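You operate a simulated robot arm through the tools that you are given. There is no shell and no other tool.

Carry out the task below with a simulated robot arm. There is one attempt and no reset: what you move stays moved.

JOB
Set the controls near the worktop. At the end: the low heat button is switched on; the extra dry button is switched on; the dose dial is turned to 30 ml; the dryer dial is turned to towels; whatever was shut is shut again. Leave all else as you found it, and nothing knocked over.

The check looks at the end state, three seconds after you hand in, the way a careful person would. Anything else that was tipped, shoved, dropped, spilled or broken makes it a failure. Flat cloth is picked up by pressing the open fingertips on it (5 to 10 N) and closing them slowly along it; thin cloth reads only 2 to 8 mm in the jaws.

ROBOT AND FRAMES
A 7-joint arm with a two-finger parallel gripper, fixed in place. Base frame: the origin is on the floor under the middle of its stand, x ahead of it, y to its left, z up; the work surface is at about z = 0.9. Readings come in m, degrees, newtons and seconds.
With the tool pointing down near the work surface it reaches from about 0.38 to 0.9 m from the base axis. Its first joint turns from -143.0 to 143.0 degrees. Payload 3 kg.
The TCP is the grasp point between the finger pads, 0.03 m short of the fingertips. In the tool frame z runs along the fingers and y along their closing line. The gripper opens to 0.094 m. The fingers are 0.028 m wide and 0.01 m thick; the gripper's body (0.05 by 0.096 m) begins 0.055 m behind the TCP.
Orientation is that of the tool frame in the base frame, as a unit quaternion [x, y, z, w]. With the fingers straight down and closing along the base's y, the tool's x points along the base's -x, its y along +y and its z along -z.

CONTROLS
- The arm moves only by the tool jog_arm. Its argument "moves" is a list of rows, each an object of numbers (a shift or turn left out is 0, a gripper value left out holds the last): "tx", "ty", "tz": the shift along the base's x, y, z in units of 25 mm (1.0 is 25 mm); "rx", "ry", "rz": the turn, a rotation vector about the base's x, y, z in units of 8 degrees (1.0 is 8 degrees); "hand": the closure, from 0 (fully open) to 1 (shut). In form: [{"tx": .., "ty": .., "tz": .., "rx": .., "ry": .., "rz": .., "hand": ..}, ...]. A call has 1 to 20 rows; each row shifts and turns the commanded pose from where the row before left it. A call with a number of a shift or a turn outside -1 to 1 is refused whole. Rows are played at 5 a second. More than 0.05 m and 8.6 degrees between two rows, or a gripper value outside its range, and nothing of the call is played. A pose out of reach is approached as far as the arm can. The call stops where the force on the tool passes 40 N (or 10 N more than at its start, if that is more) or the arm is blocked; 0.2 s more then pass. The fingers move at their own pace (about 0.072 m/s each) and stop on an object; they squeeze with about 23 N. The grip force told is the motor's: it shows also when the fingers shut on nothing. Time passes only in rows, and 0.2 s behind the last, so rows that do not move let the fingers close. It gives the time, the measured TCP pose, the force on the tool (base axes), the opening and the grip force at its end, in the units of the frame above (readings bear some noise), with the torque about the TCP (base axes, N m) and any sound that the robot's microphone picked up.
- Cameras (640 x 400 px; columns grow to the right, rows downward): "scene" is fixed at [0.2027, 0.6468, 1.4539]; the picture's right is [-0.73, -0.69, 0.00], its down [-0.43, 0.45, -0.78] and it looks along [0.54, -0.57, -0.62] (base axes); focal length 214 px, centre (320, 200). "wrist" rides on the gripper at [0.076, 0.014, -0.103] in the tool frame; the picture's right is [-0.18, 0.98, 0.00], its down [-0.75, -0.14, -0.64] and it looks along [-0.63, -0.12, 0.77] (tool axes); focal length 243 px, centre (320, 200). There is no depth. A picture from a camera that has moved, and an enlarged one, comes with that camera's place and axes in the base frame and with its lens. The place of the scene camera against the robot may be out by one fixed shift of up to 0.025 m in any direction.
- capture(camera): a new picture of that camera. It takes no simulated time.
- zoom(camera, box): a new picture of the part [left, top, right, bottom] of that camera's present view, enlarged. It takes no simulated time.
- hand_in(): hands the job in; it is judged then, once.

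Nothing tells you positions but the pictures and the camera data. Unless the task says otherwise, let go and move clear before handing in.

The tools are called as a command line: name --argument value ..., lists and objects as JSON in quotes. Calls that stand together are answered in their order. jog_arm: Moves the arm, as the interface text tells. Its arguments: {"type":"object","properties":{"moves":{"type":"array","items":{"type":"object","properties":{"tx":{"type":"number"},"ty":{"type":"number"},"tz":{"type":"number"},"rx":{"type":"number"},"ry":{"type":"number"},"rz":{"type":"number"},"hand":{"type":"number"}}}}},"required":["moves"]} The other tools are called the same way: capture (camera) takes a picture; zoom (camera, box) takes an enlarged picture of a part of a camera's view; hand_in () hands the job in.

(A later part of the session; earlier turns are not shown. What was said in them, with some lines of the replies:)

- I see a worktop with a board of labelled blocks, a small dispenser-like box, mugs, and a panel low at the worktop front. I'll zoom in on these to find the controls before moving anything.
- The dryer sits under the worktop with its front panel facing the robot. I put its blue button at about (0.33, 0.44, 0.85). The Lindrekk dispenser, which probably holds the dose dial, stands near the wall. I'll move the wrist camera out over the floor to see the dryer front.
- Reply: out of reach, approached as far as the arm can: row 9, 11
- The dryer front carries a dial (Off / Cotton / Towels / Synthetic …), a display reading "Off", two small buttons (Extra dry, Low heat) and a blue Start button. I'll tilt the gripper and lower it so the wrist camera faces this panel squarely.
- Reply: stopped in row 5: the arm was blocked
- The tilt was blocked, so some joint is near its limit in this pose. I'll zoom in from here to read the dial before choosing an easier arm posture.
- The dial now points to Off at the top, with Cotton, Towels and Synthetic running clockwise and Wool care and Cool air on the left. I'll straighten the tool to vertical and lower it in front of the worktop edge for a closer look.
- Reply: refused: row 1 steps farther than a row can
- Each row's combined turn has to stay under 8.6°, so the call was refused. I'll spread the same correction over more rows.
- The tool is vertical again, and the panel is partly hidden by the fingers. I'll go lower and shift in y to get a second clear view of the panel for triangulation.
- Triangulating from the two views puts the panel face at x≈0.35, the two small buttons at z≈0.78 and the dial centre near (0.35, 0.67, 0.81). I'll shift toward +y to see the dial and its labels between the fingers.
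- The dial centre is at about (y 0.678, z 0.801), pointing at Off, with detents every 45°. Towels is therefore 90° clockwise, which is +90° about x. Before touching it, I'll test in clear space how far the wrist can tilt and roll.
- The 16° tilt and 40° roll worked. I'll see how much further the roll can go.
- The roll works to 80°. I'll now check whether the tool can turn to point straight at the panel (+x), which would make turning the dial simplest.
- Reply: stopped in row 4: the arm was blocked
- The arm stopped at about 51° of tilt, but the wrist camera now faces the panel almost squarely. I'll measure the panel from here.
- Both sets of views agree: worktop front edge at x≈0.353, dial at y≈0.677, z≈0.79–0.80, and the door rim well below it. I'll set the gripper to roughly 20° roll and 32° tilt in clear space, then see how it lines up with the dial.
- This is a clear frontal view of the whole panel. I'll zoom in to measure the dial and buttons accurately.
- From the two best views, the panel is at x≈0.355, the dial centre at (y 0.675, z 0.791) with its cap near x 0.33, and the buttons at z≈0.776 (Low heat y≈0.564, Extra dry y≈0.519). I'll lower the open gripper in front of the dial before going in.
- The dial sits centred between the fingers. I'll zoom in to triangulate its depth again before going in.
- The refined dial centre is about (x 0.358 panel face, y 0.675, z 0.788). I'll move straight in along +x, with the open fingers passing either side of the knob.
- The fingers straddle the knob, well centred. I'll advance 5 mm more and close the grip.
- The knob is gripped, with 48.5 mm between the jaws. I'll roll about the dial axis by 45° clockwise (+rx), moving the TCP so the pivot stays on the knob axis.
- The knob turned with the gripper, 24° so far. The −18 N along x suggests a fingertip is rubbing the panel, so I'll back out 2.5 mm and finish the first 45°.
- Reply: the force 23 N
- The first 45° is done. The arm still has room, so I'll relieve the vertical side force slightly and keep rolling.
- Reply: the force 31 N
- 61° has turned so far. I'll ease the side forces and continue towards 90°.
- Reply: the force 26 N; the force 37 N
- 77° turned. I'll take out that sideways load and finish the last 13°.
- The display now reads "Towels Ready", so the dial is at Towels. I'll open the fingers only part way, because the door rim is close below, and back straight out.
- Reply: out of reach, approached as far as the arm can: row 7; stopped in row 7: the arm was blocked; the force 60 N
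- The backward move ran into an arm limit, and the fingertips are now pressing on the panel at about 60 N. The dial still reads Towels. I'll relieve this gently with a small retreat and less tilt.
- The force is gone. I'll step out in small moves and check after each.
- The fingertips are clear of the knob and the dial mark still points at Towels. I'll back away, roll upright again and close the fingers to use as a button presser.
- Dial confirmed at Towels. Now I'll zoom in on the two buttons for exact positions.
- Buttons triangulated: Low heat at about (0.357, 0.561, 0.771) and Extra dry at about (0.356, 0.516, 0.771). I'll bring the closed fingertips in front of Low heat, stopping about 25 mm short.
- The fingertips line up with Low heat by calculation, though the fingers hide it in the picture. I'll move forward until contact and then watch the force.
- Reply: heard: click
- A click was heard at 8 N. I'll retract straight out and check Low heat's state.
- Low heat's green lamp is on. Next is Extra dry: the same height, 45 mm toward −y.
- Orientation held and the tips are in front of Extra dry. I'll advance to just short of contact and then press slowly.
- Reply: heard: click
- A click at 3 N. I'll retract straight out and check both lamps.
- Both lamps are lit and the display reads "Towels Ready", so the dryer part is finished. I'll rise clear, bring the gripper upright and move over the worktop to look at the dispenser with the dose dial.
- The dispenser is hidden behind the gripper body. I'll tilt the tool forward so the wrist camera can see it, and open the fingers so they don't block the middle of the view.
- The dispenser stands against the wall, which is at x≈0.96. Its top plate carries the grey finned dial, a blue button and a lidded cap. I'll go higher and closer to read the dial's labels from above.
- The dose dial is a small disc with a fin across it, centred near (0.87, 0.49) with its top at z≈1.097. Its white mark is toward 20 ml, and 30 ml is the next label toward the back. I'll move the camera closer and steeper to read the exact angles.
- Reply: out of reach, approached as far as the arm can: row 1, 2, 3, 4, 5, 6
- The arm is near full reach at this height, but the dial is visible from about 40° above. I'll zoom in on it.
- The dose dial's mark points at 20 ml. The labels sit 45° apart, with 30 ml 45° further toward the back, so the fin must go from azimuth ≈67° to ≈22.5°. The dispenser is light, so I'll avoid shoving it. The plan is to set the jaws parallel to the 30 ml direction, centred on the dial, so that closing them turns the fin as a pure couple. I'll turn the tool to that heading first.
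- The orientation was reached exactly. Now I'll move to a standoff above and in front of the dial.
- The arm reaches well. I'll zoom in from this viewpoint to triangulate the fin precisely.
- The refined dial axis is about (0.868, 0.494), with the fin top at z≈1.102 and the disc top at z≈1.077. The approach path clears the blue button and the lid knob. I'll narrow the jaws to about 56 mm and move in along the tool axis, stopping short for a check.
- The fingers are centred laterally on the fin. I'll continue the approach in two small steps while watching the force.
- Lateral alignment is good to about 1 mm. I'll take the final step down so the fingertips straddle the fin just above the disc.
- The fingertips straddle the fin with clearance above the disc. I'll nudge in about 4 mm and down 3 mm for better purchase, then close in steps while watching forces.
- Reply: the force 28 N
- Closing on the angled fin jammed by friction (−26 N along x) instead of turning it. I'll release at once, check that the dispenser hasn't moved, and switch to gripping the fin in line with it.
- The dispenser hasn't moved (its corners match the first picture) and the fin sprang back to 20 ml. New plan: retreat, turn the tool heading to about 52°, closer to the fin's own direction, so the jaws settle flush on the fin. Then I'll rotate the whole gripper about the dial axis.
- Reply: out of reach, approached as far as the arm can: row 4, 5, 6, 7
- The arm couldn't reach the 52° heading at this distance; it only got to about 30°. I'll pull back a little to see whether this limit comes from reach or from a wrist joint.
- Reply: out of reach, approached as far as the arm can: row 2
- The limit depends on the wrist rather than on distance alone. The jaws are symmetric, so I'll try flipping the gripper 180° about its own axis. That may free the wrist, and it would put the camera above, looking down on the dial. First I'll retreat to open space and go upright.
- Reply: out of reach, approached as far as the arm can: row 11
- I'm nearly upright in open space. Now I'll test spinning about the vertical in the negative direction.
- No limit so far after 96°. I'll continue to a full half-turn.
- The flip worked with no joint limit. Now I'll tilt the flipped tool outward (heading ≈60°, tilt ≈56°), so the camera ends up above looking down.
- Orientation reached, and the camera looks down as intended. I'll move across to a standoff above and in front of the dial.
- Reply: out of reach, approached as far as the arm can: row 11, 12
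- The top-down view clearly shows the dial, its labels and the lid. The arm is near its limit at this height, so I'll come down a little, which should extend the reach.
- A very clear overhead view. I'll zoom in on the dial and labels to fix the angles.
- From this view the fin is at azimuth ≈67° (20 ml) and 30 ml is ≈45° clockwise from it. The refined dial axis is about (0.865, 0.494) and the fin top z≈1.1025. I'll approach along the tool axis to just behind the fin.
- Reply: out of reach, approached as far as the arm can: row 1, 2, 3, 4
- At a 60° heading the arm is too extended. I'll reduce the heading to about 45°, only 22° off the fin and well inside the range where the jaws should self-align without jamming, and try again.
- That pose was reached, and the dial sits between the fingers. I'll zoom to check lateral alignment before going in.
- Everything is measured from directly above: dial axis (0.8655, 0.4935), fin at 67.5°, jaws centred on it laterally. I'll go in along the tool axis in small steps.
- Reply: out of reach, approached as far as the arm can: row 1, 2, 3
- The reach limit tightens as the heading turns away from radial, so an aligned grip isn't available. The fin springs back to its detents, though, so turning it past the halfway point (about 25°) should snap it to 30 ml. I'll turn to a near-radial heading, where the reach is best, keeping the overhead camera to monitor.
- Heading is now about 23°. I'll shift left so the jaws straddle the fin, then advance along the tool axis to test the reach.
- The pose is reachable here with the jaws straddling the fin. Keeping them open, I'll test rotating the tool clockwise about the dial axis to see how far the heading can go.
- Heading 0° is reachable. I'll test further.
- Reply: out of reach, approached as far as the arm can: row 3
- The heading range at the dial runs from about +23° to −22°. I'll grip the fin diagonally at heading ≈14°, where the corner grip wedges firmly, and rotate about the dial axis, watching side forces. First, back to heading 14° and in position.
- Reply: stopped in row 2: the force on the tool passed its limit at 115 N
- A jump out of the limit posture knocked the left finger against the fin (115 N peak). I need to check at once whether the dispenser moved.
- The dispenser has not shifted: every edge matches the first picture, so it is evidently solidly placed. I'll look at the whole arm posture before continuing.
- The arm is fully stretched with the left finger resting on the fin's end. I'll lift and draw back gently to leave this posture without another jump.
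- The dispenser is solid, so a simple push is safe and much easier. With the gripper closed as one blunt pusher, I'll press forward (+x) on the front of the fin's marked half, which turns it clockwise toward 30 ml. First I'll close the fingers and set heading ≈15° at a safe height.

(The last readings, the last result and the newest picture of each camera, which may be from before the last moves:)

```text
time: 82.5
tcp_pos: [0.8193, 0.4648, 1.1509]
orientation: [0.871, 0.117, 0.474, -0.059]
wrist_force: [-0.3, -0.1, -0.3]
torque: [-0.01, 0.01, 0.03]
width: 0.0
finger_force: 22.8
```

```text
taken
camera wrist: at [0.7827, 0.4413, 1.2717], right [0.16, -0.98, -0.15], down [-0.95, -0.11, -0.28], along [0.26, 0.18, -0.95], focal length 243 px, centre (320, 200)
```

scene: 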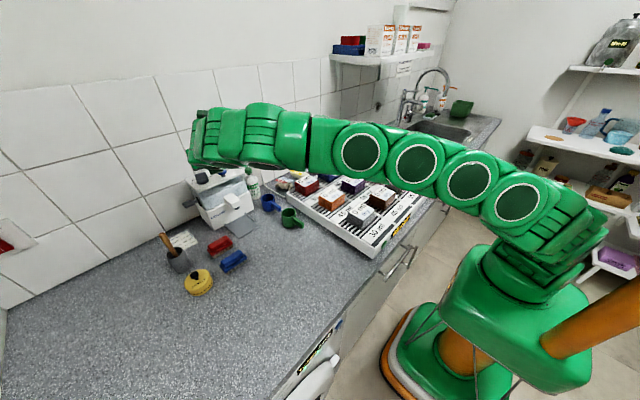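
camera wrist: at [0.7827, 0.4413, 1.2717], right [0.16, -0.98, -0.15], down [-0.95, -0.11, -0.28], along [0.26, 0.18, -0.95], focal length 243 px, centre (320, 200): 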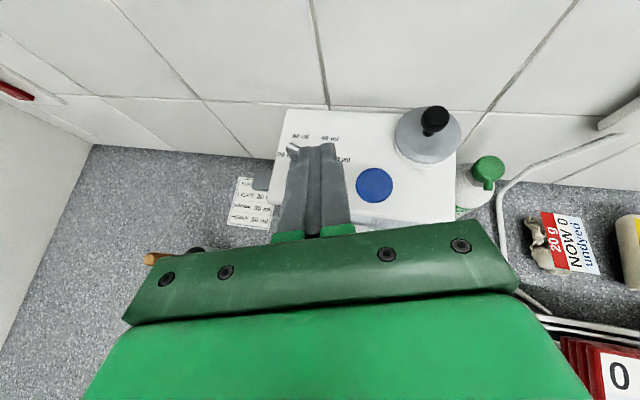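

jog_arm --moves '[{"ty": 0.85}, {"ty": 0.84}, {"tz": -0.68}, {"tz": -0.64}]'

capture --camera "wrist"

zoom --camera "wrist" --box '[250, 100, 410, 220]'

zoom --camera "scene" --box '[160, 130, 280, 220]'

```text
time: 83.5
tcp_pos: [0.8224, 0.5058, 1.118]
orientation: [0.871, 0.116, 0.473, -0.057]
wrist_force: [-0.6, 0.1, 0.0]
torque: [-0.01, 0.01, 0.03]
width: 0.0
finger_force: 22.6
```

```text
taken
camera wrist: at [0.7839, 0.4832, 1.2377], right [0.16, -0.98, -0.15], down [-0.95, -0.11, -0.28], along [0.26, 0.18, -0.95], focal length 243 px, centre (320, 200)
```

wrist: 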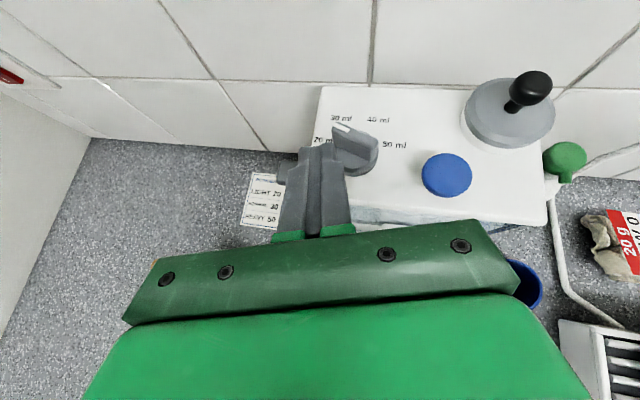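

```text
3.33 times, centred on (330, 160) of wrist
camera zoom: at [0.7839, 0.4832, 1.2377], right [0.16, -0.98, -0.15], down [-0.95, -0.11, -0.28], along [0.26, 0.18, -0.95], focal length 809 px, centre (287, 333)
```

zoom: 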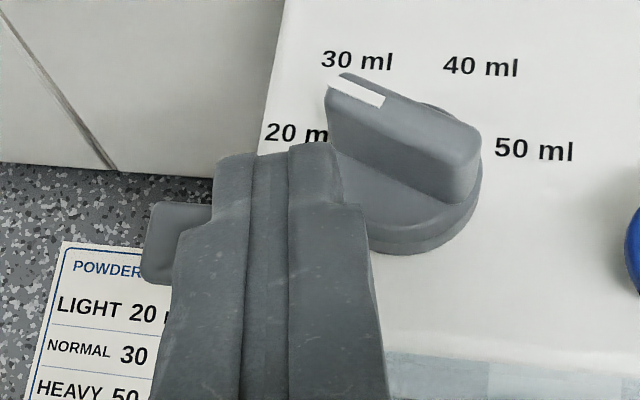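

```text
4.44 times, centred on (220, 175) of scene
camera zoom: at [0.2027, 0.6468, 1.4539], right [-0.73, -0.69, 0.0], down [-0.43, 0.45, -0.78], along [0.54, -0.57, -0.62], focal length 953 px, centre (764, 311)
```

zoom: 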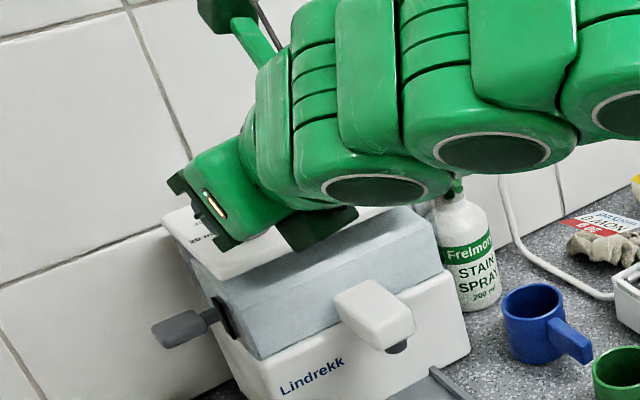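

The overhead view shows the pusher's right side overlapping the marked end of the fin. I'll advance in +x to near contact and then push in small steps.

jog_arm --moves '[{"tx": 0.3}, {"tx": 0.3}]'

jog_arm --moves '[{"tx": 0.1}, {"tx": 0.1}]'

zoom --camera "wrist" --box '[250, 120, 410, 240]'

```text
time: 84.1
tcp_pos: [0.8376, 0.5073, 1.1193]
orientation: [0.871, 0.117, 0.474, -0.059]
wrist_force: [0.4, 0.1, 0.5]
torque: [-0.01, 0.01, -0.01]
width: 0.0001
finger_force: 22.7
```

```text
time: 84.7
tcp_pos: [0.8419, 0.5075, 1.1185]
orientation: [0.871, 0.117, 0.473, -0.059]
wrist_force: [-0.7, 0.0, -0.1]
torque: [0.01, 0.0, -0.02]
width: 0.0
finger_force: 22.5
```

```text
3.33 times, centred on (330, 180) of wrist
camera zoom: at [0.8036, 0.4836, 1.2389], right [0.16, -0.98, -0.15], down [-0.95, -0.11, -0.28], along [0.26, 0.18, -0.95], focal length 809 px, centre (287, 267)
```

zoom: 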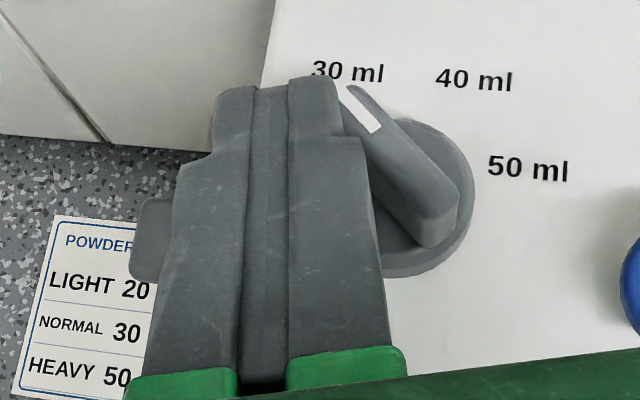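

The fin is turning easily, with under 1 N. I'll continue in small steps and watch the pointer.

jog_arm --moves '[{"tx": 0.1}]'

zoom --camera "wrist" --box '[290, 120, 390, 195]'

```text
time: 85.1
tcp_pos: [0.8431, 0.5075, 1.1194]
orientation: [0.871, 0.117, 0.473, -0.059]
wrist_force: [0.3, 0.3, 0.6]
torque: [0.03, -0.03, 0.0]
width: 0.0
finger_force: 22.8
```

```text
5.33 times, centred on (340, 158) of wrist
camera zoom: at [0.8061, 0.4839, 1.239], right [0.16, -0.98, -0.15], down [-0.95, -0.11, -0.28], along [0.26, 0.18, -0.95], focal length 1294 px, centre (213, 427)
```

zoom: 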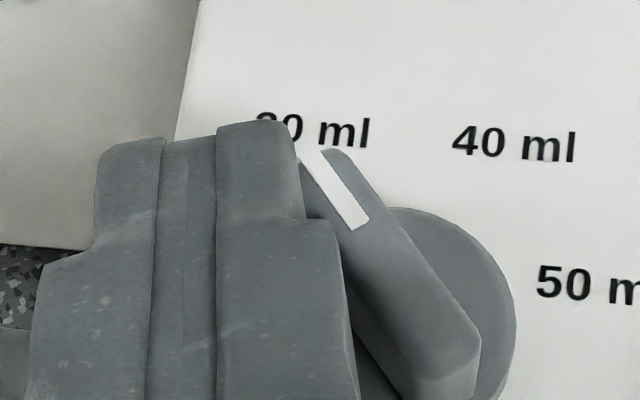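

The pointer is now at about 37°, already past halfway between 20 and 30. I'll push a little further.

jog_arm --moves '[{"tx": 0.1}]'

zoom --camera "wrist" --box '[290, 120, 390, 195]'

```text
time: 85.5
tcp_pos: [0.8462, 0.5077, 1.1188]
orientation: [0.871, 0.117, 0.474, -0.059]
wrist_force: [-0.4, 0.7, -0.2]
torque: [-0.02, -0.01, 0.01]
width: 0.0
finger_force: 22.9
```

```text
5.33 times, centred on (340, 158) of wrist
camera zoom: at [0.8089, 0.4835, 1.2386], right [0.16, -0.98, -0.15], down [-0.95, -0.11, -0.28], along [0.26, 0.18, -0.95], focal length 1294 px, centre (213, 427)
```

zoom: 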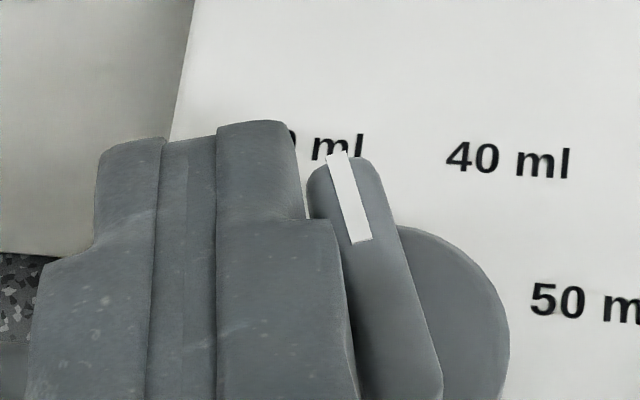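

The pointer has snapped to about 22°, the 30 ml position, and has come free of the finger. I'll back off and verify from above.

jog_arm --moves '[{"tx": -0.4, "ty": 0.1}, {"tx": -0.5, "tz": 0.3}, {"tx": -0.5, "tz": 0.5}, {"tx": -0.4, "tz": 0.5}]'

capture --camera "wrist"

zoom --camera "wrist" --box '[300, 80, 440, 180]'

```text
time: 86.5
tcp_pos: [0.8007, 0.5095, 1.1511]
orientation: [0.871, 0.117, 0.473, -0.059]
wrist_force: [0.4, 0.5, 0.1]
torque: [0.01, -0.01, 0.01]
width: 0.0
finger_force: 23.5
```

```text
taken
camera wrist: at [0.7633, 0.4859, 1.2704], right [0.16, -0.98, -0.15], down [-0.95, -0.11, -0.28], along [0.26, 0.18, -0.95], focal length 243 px, centre (320, 200)
```

wrist: 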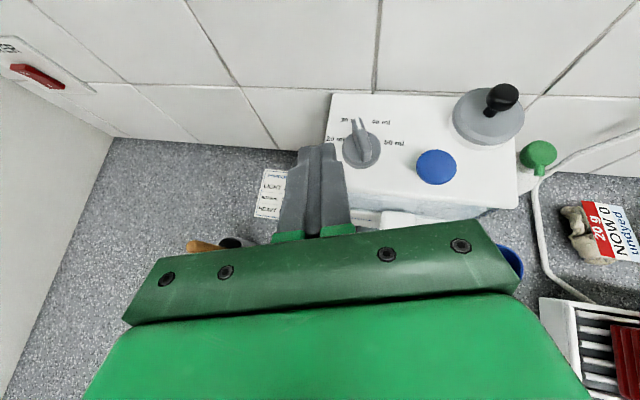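

```text
4.00 times, centred on (370, 130) of wrist
camera zoom: at [0.7633, 0.4859, 1.2704], right [0.16, -0.98, -0.15], down [-0.95, -0.11, -0.28], along [0.26, 0.18, -0.95], focal length 970 px, centre (120, 480)
```

zoom: 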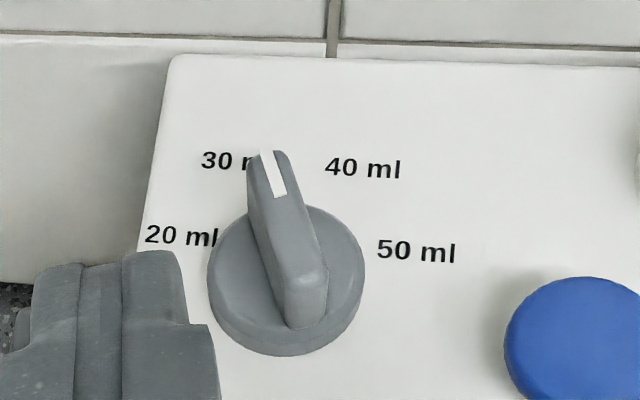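

The pointer sits at about 20–22°, which is 30 ml (20 ml was 67°). I'll withdraw the arm well clear and compare the whole scene with the start.

jog_arm --moves '[{"tx": -0.8, "ty": -0.3, "tz": 0.6}, {"tx": -0.8, "ty": -0.3, "tz": 0.6}, {"tx": -0.8, "ty": -0.3, "tz": 0.6}, {"tx": -0.8, "ty": -0.3, "tz": 0.6}, {"tx": -0.8, "ty": -0.3, "tz": 0.4}, {"tx": -0.8, "ty": -0.3, "tz": 0.4}, {"tx": -0.8, "ty": -0.3, "tz": 0.4}, {"tx": -0.8, "ty": -0.3, "tz": 0.4}, {"tx": -0.8, "ty": -0.5}, {"tx": -0.8, "ty": -0.5}]'

capture --camera "scene"

zoom --camera "scene" --box '[150, 140, 310, 240]'

zoom --camera "scene" --box '[180, 155, 260, 205]'

zoom --camera "scene" --box '[270, 310, 350, 390]'

```text
time: 88.7
tcp_pos: [0.6025, 0.425, 1.2506]
orientation: [0.871, 0.116, 0.473, -0.059]
wrist_force: [0.3, -0.3, 0.5]
torque: [-0.02, 0.01, 0.02]
width: 0.0002
finger_force: 22.8
```

```text
taken
```

scene: 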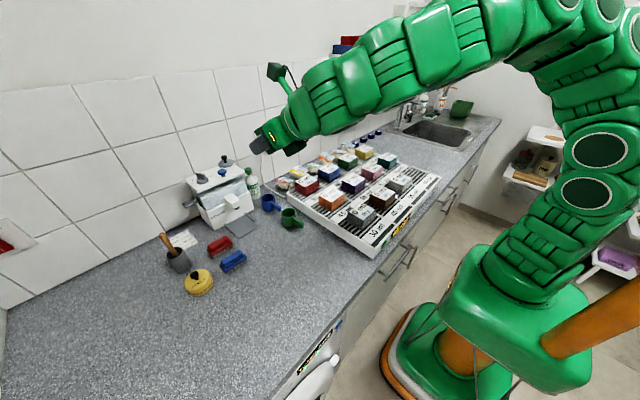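

```text
4.00 times, centred on (230, 190) of scene
camera zoom: at [0.2027, 0.6468, 1.4539], right [-0.73, -0.69, 0.0], down [-0.43, 0.45, -0.78], along [0.54, -0.57, -0.62], focal length 858 px, centre (680, 240)
```

zoom: 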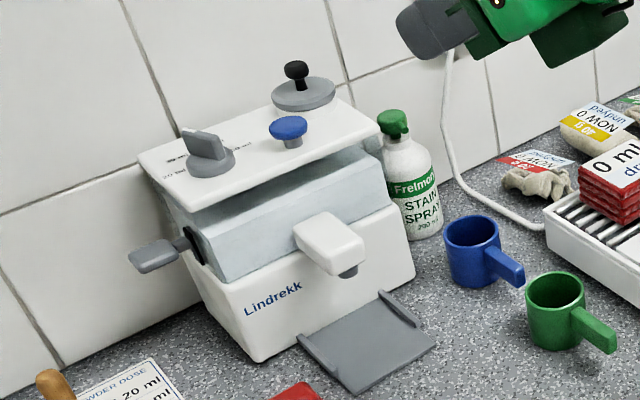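

```text
8.00 times, centred on (220, 180) of scene
camera zoom: at [0.2027, 0.6468, 1.4539], right [-0.73, -0.69, 0.0], down [-0.43, 0.45, -0.78], along [0.54, -0.57, -0.62], focal length 1716 px, centre (1120, 360)
```

zoom: 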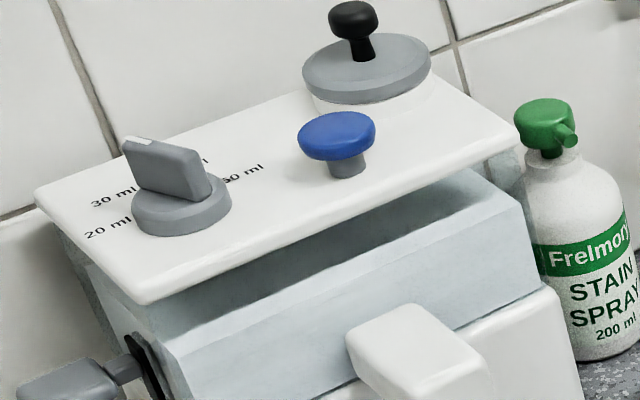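

```text
5.00 times, centred on (310, 350) of scene
camera zoom: at [0.2027, 0.6468, 1.4539], right [-0.73, -0.69, 0.0], down [-0.43, 0.45, -0.78], along [0.54, -0.57, -0.62], focal length 1072 px, centre (370, -550)
```

zoom: 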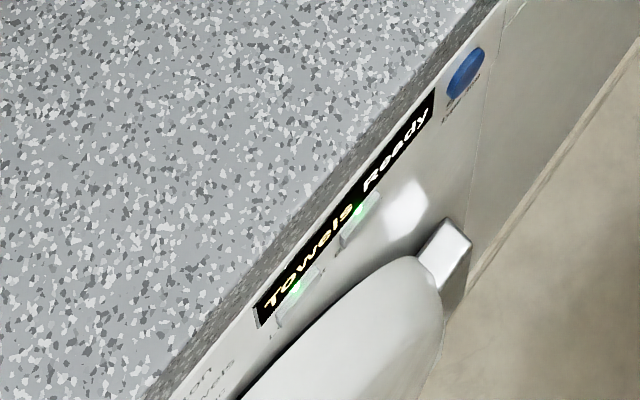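

Everything checks out. The display reads "Towels Ready" with both option lamps green, and the dose pointer is at 30 ml. The dispenser, bottle, mugs and rack all match the first picture, nothing was opened, and the arm is clear. Handing in.

hand_in

```text
The job is handed in.
```

I set all four controls, checked them with the cameras, and handed the job in. I don't have the check's verdict.

- **Dryer dial:** turned from Off to Towels. The display reads "Towels Ready".
- **Low heat:** pressed once, and its green lamp is lit.
- **Extra dry:** pressed once, and its green lamp is lit.
- **Dose dial:** moved from 20 ml to 30 ml. The pointer measures about 20–22°, against roughly 22.5° for the 30 ml label.

Three moves put more force on things than I intended:

- **Dryer panel:** while backing away from the dial, the arm hit a joint limit and pressed the panel at about 60 N. The dial stayed on Towels.
- **Dispenser, first grip:** the fingers jammed on the dose dial's fin at about 26 N, so I let go and the fin sprang back.
- **Dispenser, later:** an arm jump knocked a finger against the fin, with a peak of 115 N.

The dispenser matched the first picture after each knock. At the end it, the bottle and the mugs still matched the first close-up, and nothing was tipped or spilled. I opened nothing, so there was nothing to shut again, and the arm is clear of everything.
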